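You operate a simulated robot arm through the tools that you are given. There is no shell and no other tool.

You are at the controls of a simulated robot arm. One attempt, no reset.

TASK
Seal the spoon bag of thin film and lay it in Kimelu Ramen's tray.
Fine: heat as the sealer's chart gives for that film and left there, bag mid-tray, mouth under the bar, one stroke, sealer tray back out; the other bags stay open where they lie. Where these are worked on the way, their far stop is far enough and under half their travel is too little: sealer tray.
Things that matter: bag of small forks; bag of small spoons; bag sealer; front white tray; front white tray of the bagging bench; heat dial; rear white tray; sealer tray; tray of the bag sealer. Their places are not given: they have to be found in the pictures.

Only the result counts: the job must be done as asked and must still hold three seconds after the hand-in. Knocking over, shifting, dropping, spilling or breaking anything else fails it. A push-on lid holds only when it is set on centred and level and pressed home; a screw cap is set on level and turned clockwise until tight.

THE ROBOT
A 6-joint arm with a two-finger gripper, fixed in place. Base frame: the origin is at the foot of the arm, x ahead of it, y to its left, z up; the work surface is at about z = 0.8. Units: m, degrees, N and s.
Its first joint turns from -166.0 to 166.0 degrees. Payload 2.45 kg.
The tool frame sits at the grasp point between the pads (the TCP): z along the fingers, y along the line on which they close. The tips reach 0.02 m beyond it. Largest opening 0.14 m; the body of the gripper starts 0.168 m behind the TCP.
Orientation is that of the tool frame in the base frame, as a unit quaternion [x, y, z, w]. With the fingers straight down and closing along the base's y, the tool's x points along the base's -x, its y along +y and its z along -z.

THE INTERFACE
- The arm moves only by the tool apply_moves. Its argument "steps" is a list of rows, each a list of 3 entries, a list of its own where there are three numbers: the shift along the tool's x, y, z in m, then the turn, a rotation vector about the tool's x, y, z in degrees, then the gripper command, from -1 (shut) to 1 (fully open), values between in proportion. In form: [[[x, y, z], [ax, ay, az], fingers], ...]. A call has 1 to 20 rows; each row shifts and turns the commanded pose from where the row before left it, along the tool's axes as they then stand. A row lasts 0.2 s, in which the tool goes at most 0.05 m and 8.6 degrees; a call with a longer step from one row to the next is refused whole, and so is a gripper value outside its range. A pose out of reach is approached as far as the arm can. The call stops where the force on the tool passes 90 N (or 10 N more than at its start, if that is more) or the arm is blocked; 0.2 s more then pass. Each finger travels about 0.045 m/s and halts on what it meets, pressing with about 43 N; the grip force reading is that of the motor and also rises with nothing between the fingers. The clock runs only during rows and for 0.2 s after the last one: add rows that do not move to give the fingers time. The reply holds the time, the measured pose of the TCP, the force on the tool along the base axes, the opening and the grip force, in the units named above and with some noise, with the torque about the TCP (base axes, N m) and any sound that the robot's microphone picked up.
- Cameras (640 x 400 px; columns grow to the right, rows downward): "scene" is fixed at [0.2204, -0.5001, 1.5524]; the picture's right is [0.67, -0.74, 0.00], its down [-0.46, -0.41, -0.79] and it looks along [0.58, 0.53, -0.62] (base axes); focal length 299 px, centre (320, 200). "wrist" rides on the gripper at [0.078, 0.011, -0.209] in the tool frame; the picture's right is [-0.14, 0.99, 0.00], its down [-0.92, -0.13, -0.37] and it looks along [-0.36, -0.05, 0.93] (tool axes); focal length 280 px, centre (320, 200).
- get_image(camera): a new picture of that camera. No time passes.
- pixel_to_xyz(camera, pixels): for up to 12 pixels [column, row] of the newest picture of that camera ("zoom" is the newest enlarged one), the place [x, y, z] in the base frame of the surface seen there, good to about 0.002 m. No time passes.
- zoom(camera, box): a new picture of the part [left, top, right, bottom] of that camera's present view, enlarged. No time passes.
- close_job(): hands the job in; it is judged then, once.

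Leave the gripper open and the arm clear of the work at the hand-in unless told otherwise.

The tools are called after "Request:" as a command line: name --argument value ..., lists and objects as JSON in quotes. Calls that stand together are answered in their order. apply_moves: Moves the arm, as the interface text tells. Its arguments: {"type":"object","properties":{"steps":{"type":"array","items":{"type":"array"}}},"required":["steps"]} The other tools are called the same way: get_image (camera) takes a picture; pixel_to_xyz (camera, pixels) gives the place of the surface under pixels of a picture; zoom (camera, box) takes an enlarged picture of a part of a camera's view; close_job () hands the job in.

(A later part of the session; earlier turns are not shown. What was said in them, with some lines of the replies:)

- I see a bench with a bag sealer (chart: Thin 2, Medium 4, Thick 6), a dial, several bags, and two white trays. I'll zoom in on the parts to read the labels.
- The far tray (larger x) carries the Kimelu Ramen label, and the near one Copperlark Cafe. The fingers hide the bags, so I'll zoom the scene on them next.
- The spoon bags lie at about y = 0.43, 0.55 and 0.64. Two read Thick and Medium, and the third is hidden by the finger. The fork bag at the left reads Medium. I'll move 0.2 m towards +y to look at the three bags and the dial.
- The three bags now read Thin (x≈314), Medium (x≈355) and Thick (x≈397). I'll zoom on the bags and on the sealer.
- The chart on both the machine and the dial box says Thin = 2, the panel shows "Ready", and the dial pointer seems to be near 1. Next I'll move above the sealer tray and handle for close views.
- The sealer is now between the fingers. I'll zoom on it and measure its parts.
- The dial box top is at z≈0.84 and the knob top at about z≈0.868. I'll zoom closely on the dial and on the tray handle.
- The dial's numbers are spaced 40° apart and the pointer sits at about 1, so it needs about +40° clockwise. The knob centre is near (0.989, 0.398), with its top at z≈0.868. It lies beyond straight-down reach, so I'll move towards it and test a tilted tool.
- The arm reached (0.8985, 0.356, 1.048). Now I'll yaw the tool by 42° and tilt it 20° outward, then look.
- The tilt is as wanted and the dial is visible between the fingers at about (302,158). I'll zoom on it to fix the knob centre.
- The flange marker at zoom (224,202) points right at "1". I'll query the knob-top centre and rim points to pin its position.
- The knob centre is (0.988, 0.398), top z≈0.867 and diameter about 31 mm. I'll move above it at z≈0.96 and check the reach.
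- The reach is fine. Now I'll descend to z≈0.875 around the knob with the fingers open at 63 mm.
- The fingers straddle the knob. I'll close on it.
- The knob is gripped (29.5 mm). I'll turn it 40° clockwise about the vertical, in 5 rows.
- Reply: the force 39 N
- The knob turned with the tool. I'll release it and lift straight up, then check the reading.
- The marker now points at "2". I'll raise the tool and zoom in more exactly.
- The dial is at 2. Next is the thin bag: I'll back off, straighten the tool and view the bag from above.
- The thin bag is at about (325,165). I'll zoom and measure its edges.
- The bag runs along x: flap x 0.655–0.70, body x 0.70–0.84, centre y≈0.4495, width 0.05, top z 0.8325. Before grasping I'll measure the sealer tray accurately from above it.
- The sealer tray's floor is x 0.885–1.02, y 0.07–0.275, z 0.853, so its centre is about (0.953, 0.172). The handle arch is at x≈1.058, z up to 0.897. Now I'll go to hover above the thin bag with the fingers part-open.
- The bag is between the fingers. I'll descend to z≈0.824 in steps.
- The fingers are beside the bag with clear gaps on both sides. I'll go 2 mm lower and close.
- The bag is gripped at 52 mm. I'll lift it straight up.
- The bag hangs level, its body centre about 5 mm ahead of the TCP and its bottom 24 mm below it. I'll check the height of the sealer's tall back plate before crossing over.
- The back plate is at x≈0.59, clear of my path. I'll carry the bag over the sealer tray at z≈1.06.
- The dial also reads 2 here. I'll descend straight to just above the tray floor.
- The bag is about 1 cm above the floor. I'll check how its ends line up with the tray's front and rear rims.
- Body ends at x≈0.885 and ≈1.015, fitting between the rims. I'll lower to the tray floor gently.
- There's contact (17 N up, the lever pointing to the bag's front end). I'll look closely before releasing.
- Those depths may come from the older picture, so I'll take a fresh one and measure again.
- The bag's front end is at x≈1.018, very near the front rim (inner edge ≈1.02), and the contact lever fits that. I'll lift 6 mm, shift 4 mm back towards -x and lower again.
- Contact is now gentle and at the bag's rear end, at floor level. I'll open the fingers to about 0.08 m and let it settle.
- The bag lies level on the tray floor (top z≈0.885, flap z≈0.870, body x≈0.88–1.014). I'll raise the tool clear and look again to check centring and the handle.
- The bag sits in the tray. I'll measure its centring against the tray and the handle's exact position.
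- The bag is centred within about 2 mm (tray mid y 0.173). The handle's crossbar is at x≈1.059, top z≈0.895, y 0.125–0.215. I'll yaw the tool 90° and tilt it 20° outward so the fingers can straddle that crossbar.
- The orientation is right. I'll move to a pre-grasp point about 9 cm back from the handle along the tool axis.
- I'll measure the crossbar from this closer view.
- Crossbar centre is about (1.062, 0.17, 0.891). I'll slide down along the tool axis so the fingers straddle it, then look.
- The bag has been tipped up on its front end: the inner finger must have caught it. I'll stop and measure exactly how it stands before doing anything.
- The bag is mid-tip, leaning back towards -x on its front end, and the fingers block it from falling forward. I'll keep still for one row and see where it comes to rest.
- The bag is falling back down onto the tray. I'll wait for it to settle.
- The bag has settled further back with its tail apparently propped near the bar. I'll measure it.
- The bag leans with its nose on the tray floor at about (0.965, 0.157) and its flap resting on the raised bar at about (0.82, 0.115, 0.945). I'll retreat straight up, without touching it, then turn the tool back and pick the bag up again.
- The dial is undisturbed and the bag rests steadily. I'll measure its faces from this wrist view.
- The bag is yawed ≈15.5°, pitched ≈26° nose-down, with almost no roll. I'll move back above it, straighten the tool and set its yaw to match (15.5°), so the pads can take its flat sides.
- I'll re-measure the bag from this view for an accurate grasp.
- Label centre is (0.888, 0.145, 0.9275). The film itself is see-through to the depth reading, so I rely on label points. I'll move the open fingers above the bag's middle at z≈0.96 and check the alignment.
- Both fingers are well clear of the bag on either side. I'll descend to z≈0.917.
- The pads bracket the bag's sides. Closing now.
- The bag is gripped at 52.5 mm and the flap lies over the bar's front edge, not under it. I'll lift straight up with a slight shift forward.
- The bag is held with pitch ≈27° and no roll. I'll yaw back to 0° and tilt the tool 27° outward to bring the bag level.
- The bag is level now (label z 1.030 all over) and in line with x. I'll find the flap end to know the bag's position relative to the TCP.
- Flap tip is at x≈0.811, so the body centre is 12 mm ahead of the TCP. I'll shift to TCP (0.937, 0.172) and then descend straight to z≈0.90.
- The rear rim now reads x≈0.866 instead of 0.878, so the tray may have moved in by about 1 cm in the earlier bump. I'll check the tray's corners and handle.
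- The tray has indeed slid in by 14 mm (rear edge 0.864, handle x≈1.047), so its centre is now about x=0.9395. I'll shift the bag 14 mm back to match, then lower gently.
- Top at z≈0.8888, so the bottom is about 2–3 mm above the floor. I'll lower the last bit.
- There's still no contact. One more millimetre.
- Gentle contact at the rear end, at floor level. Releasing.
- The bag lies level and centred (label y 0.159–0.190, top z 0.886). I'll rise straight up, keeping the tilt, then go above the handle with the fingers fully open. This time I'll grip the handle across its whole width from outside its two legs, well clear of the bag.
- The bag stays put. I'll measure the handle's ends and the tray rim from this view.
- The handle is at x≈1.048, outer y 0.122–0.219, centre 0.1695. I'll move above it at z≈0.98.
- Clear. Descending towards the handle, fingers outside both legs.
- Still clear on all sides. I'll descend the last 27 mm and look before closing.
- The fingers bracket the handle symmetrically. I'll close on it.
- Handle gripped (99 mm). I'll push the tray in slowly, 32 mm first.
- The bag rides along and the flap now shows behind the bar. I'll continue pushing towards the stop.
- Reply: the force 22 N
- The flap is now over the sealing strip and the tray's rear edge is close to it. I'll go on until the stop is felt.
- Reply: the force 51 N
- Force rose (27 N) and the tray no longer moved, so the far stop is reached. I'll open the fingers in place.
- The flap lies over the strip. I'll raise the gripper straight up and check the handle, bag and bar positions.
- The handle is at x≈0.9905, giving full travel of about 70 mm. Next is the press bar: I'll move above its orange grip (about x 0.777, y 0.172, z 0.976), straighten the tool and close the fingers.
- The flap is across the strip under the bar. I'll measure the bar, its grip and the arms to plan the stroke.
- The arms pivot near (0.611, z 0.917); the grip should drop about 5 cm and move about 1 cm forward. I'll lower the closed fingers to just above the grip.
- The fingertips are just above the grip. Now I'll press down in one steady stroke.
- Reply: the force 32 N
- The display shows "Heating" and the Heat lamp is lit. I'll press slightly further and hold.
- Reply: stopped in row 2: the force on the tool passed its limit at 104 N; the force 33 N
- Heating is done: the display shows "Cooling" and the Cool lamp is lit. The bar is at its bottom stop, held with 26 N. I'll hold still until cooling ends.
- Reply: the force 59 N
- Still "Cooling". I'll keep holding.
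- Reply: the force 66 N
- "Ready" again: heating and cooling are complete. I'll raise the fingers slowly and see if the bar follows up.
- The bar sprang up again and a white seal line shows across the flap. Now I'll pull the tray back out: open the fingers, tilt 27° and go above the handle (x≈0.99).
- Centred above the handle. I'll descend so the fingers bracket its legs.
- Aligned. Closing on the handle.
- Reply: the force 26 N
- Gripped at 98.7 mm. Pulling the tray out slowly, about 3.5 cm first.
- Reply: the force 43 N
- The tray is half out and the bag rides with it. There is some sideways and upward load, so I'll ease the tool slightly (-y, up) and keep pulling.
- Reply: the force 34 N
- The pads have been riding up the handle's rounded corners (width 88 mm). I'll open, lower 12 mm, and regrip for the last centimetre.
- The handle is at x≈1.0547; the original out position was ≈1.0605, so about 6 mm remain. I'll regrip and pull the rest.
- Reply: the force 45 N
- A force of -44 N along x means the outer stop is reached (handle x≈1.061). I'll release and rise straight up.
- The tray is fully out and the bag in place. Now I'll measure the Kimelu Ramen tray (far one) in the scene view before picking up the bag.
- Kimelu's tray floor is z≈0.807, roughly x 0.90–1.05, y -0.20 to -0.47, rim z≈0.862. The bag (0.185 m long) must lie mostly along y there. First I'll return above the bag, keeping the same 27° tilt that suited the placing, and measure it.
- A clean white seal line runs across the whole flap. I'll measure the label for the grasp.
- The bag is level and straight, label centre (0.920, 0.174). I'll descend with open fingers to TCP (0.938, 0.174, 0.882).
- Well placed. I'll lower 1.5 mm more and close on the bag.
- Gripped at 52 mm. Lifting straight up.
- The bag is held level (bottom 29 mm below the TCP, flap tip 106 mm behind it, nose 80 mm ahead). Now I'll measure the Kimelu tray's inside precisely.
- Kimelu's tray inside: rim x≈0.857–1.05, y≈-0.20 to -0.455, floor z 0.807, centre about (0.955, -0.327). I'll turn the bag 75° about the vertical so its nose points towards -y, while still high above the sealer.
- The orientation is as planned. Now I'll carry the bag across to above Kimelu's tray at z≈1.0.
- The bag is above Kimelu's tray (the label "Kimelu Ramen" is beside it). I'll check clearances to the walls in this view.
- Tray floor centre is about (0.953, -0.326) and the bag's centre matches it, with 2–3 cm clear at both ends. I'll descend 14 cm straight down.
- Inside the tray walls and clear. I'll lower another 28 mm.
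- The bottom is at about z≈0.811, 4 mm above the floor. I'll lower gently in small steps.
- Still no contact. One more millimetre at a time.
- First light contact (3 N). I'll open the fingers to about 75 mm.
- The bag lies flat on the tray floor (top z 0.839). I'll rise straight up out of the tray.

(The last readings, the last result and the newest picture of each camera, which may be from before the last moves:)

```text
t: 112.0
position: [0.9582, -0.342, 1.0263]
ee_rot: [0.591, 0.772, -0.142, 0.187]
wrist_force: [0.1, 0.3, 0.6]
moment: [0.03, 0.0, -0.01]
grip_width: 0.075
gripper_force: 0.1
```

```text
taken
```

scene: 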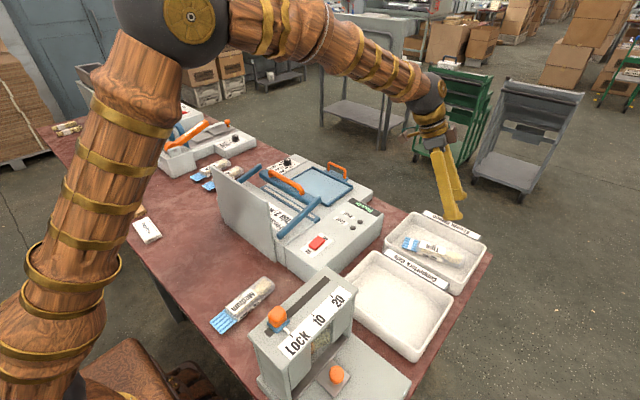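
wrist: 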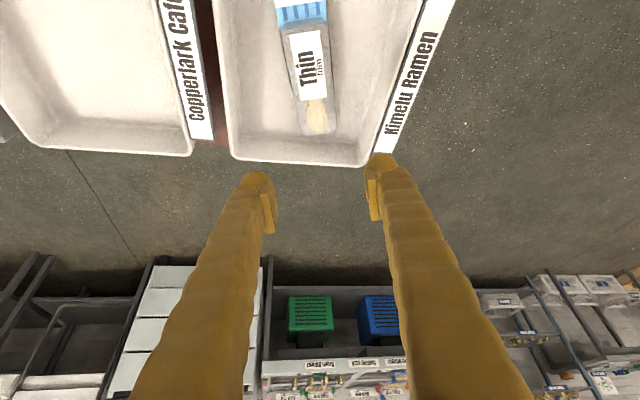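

The bag lies in Kimelu's tray with its seal line visible. I'll move the arm up and away from the work.

Request:
apply_moves --steps '[[[-0.0182, 0, -0.0356], [0, 0, 0], 0.07], [[-0.0182, 0, -0.0356], [0, 0, 0], 0.5], [[0.02575, -0.0123, -0.03126], [0, 0, 0], 1], [[0.02575, -0.0123, -0.03126], [0, 0, 0], 1], [[0.02575, -0.0123, -0.03126], [0, 0, 0], 1], [[0.02575, -0.0123, -0.03126], [0, 0, 0], 1], [[0.02575, -0.0123, -0.03126], [0, 0, 0], 1], [[0.02575, -0.0123, -0.03126], [0, 0, 0], 1], [[0.02575, -0.0123, -0.03126], [0, 0, 0], 1], [[0.02575, -0.0123, -0.03126], [0, 0, 0], 1], [[0.02575, -0.0123, -0.03126], [0, 0, 0], 1], [[0.02575, -0.0123, -0.03126], [0, 0, 0], 1], [[0, 0, 0], [0, 0, 0], 1]]'

Request:
apply_moves --steps '[[[0, 0, 0], [-3.783, 0, -7.425], 1], [[0, 0, 0], [-3.783, 0, -7.425], 1], [[0, 0, 0], [-3.783, 0, -7.425], 1], [[0, 0, 0], [-3.783, 0, -7.425], 1], [[0, 0, 0], [-3.783, 0, -7.425], 1], [[0, 0, 0], [-3.783, 0, -7.425], 1], [[0, 0, 0], [-3.783, 0, -7.425], 1], [[0, 0, 0], [-3.783, 0, -7.425], 1], [[0, 0, 0], [-3.783, 0, -7.425], 1], [[0, 0, 0], [0, 6.75, 0], 1], [[0, 0, 0], [0, 6.75, 0], 1], [[0, 0, 0], [0, 6.75, 0], 1], [[0, 0, 0], [0, 6.75, 0], 1], [[0, 0, 0], [0, 0, 0], 1]]'

Request:
get_image --camera "scene"

Request:
get_image --camera "wrist"

```text
t: 114.8
position: [0.7424, -0.0138, 1.2699]
ee_rot: [0.592, 0.772, -0.142, 0.185]
wrist_force: [-0.7, 0.3, -0.1]
moment: [-0.02, 0.0, 0.02]
grip_width: 0.1399
gripper_force: 0.1
```

```text
t: 117.8
position: [0.7431, -0.0118, 1.2672]
ee_rot: [0.0, 1.0, 0.0, 0.0]
wrist_force: [-0.2, 0.0, -0.2]
moment: [-0.01, 0.01, -0.01]
grip_width: 0.1399
gripper_force: 0.1
```

```text
taken
```

scene: 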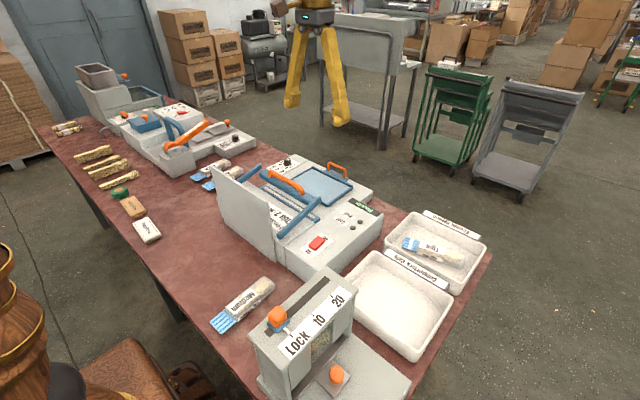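

```text
taken
```

wrist: 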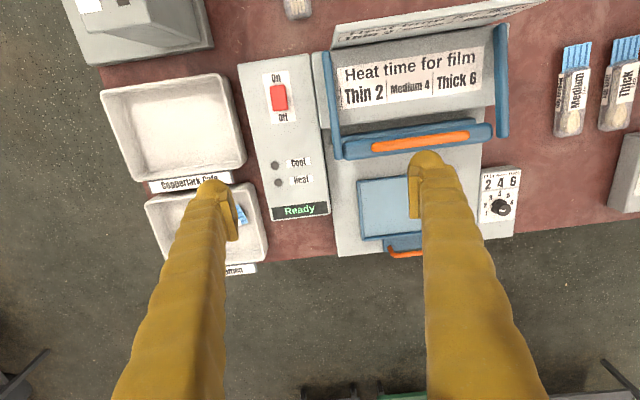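

Everything looks in order. I'll do a last check of the dial, the sealer tray, the seal and the other bags with zooms.

Request:
zoom --camera "wrist" --box '[470, 160, 530, 230]'

Request:
zoom --camera "scene" --box '[250, 140, 390, 230]'

Request:
zoom --camera "scene" --box '[370, 195, 510, 305]'

Request:
zoom --camera "wrist" --box '[520, 30, 640, 150]'

Request:
pixel_to_xyz --camera "wrist" --pixels '[[572, 90], [618, 80], [405, 253], [362, 183], [376, 238]]'

```text
5.71 times, centred on (500, 195) of wrist
```

zoom: 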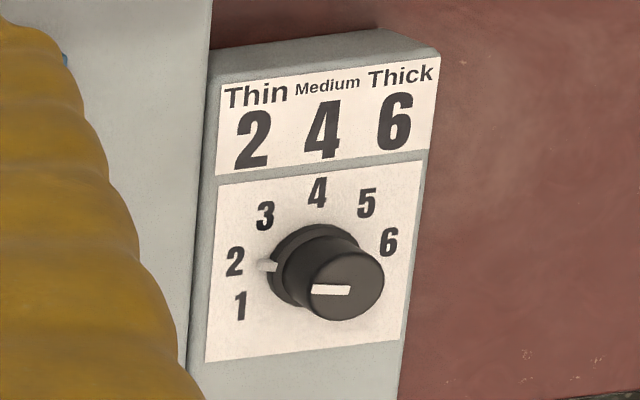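

```text
4.44 times, centred on (320, 185) of scene
```

zoom: 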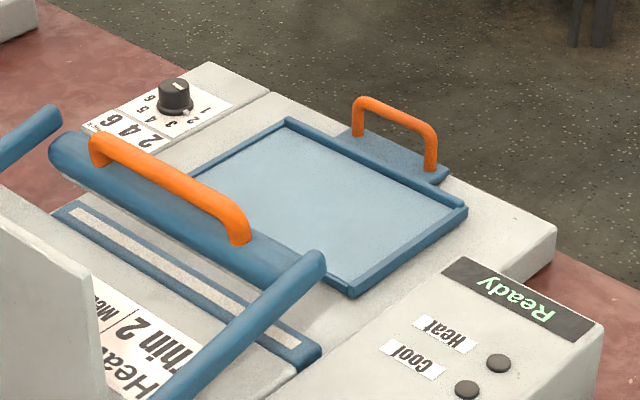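

```text
3.64 times, centred on (440, 250) of scene
```

zoom: 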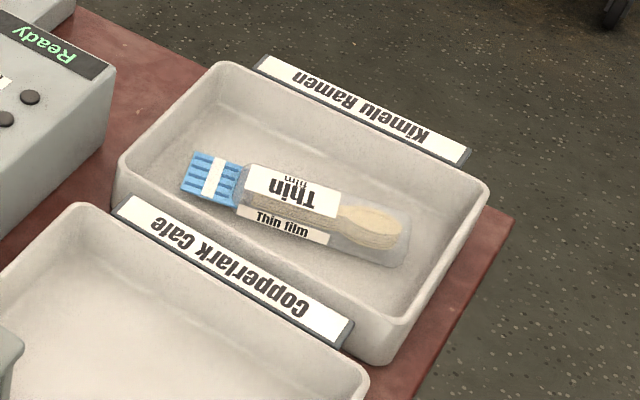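

```text
3.33 times, centred on (580, 90) of wrist
```

zoom: 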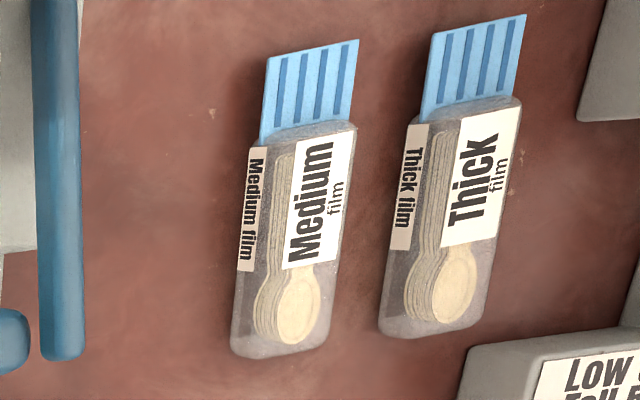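

```text
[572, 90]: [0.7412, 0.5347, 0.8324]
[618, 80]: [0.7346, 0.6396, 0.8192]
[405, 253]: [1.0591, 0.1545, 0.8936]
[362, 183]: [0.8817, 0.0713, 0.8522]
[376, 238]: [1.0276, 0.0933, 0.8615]
```

The checks:
- **Dial:** reads 2.
- **Sealer:** it shows "Ready", the bar is up, and the sealer tray is fully out (handle x≈1.059).
- **Bag:** the thin spoon bag lies sealed and flat in Kimelu Ramen's tray.
- **Other bags:** Medium, Thick and the fork bag lie open where they were.
- **Arm:** clear, with the gripper open.

I'm handing in the job.

Request:
close_job

```text
The job is handed in.
```

The thin-film spoon bag is sealed and lying flat in Kimelu Ramen's tray, and the job is handed in. I haven't seen the judge's verdict.

- **Heat:** the dial is at 2, as the sealer's chart gives for thin film, and I left it there.
- **Seal:** I pushed the sealer tray to its far stop, so the bag's mouth lay under the bar. I pressed the bar once and held it through heating and cooling. A white seal line runs across the whole flap.
- **Sealer tray:** pulled back out to its stop, with the bar up and the display on "Ready".
- **Other bags:** the medium and thick spoon bags and the medium fork bag are still open where they lay.

**Mishap before sealing:** a finger caught the bag while I was reaching for the tray handle. It flipped up and came to rest with its flap on the raised bar, and the sealer tray slid in by about 14 mm. I picked the bag up, set it level in mid-tray again, and then sealed it. I saw no damage and nothing spilled, and nothing else appeared to move.
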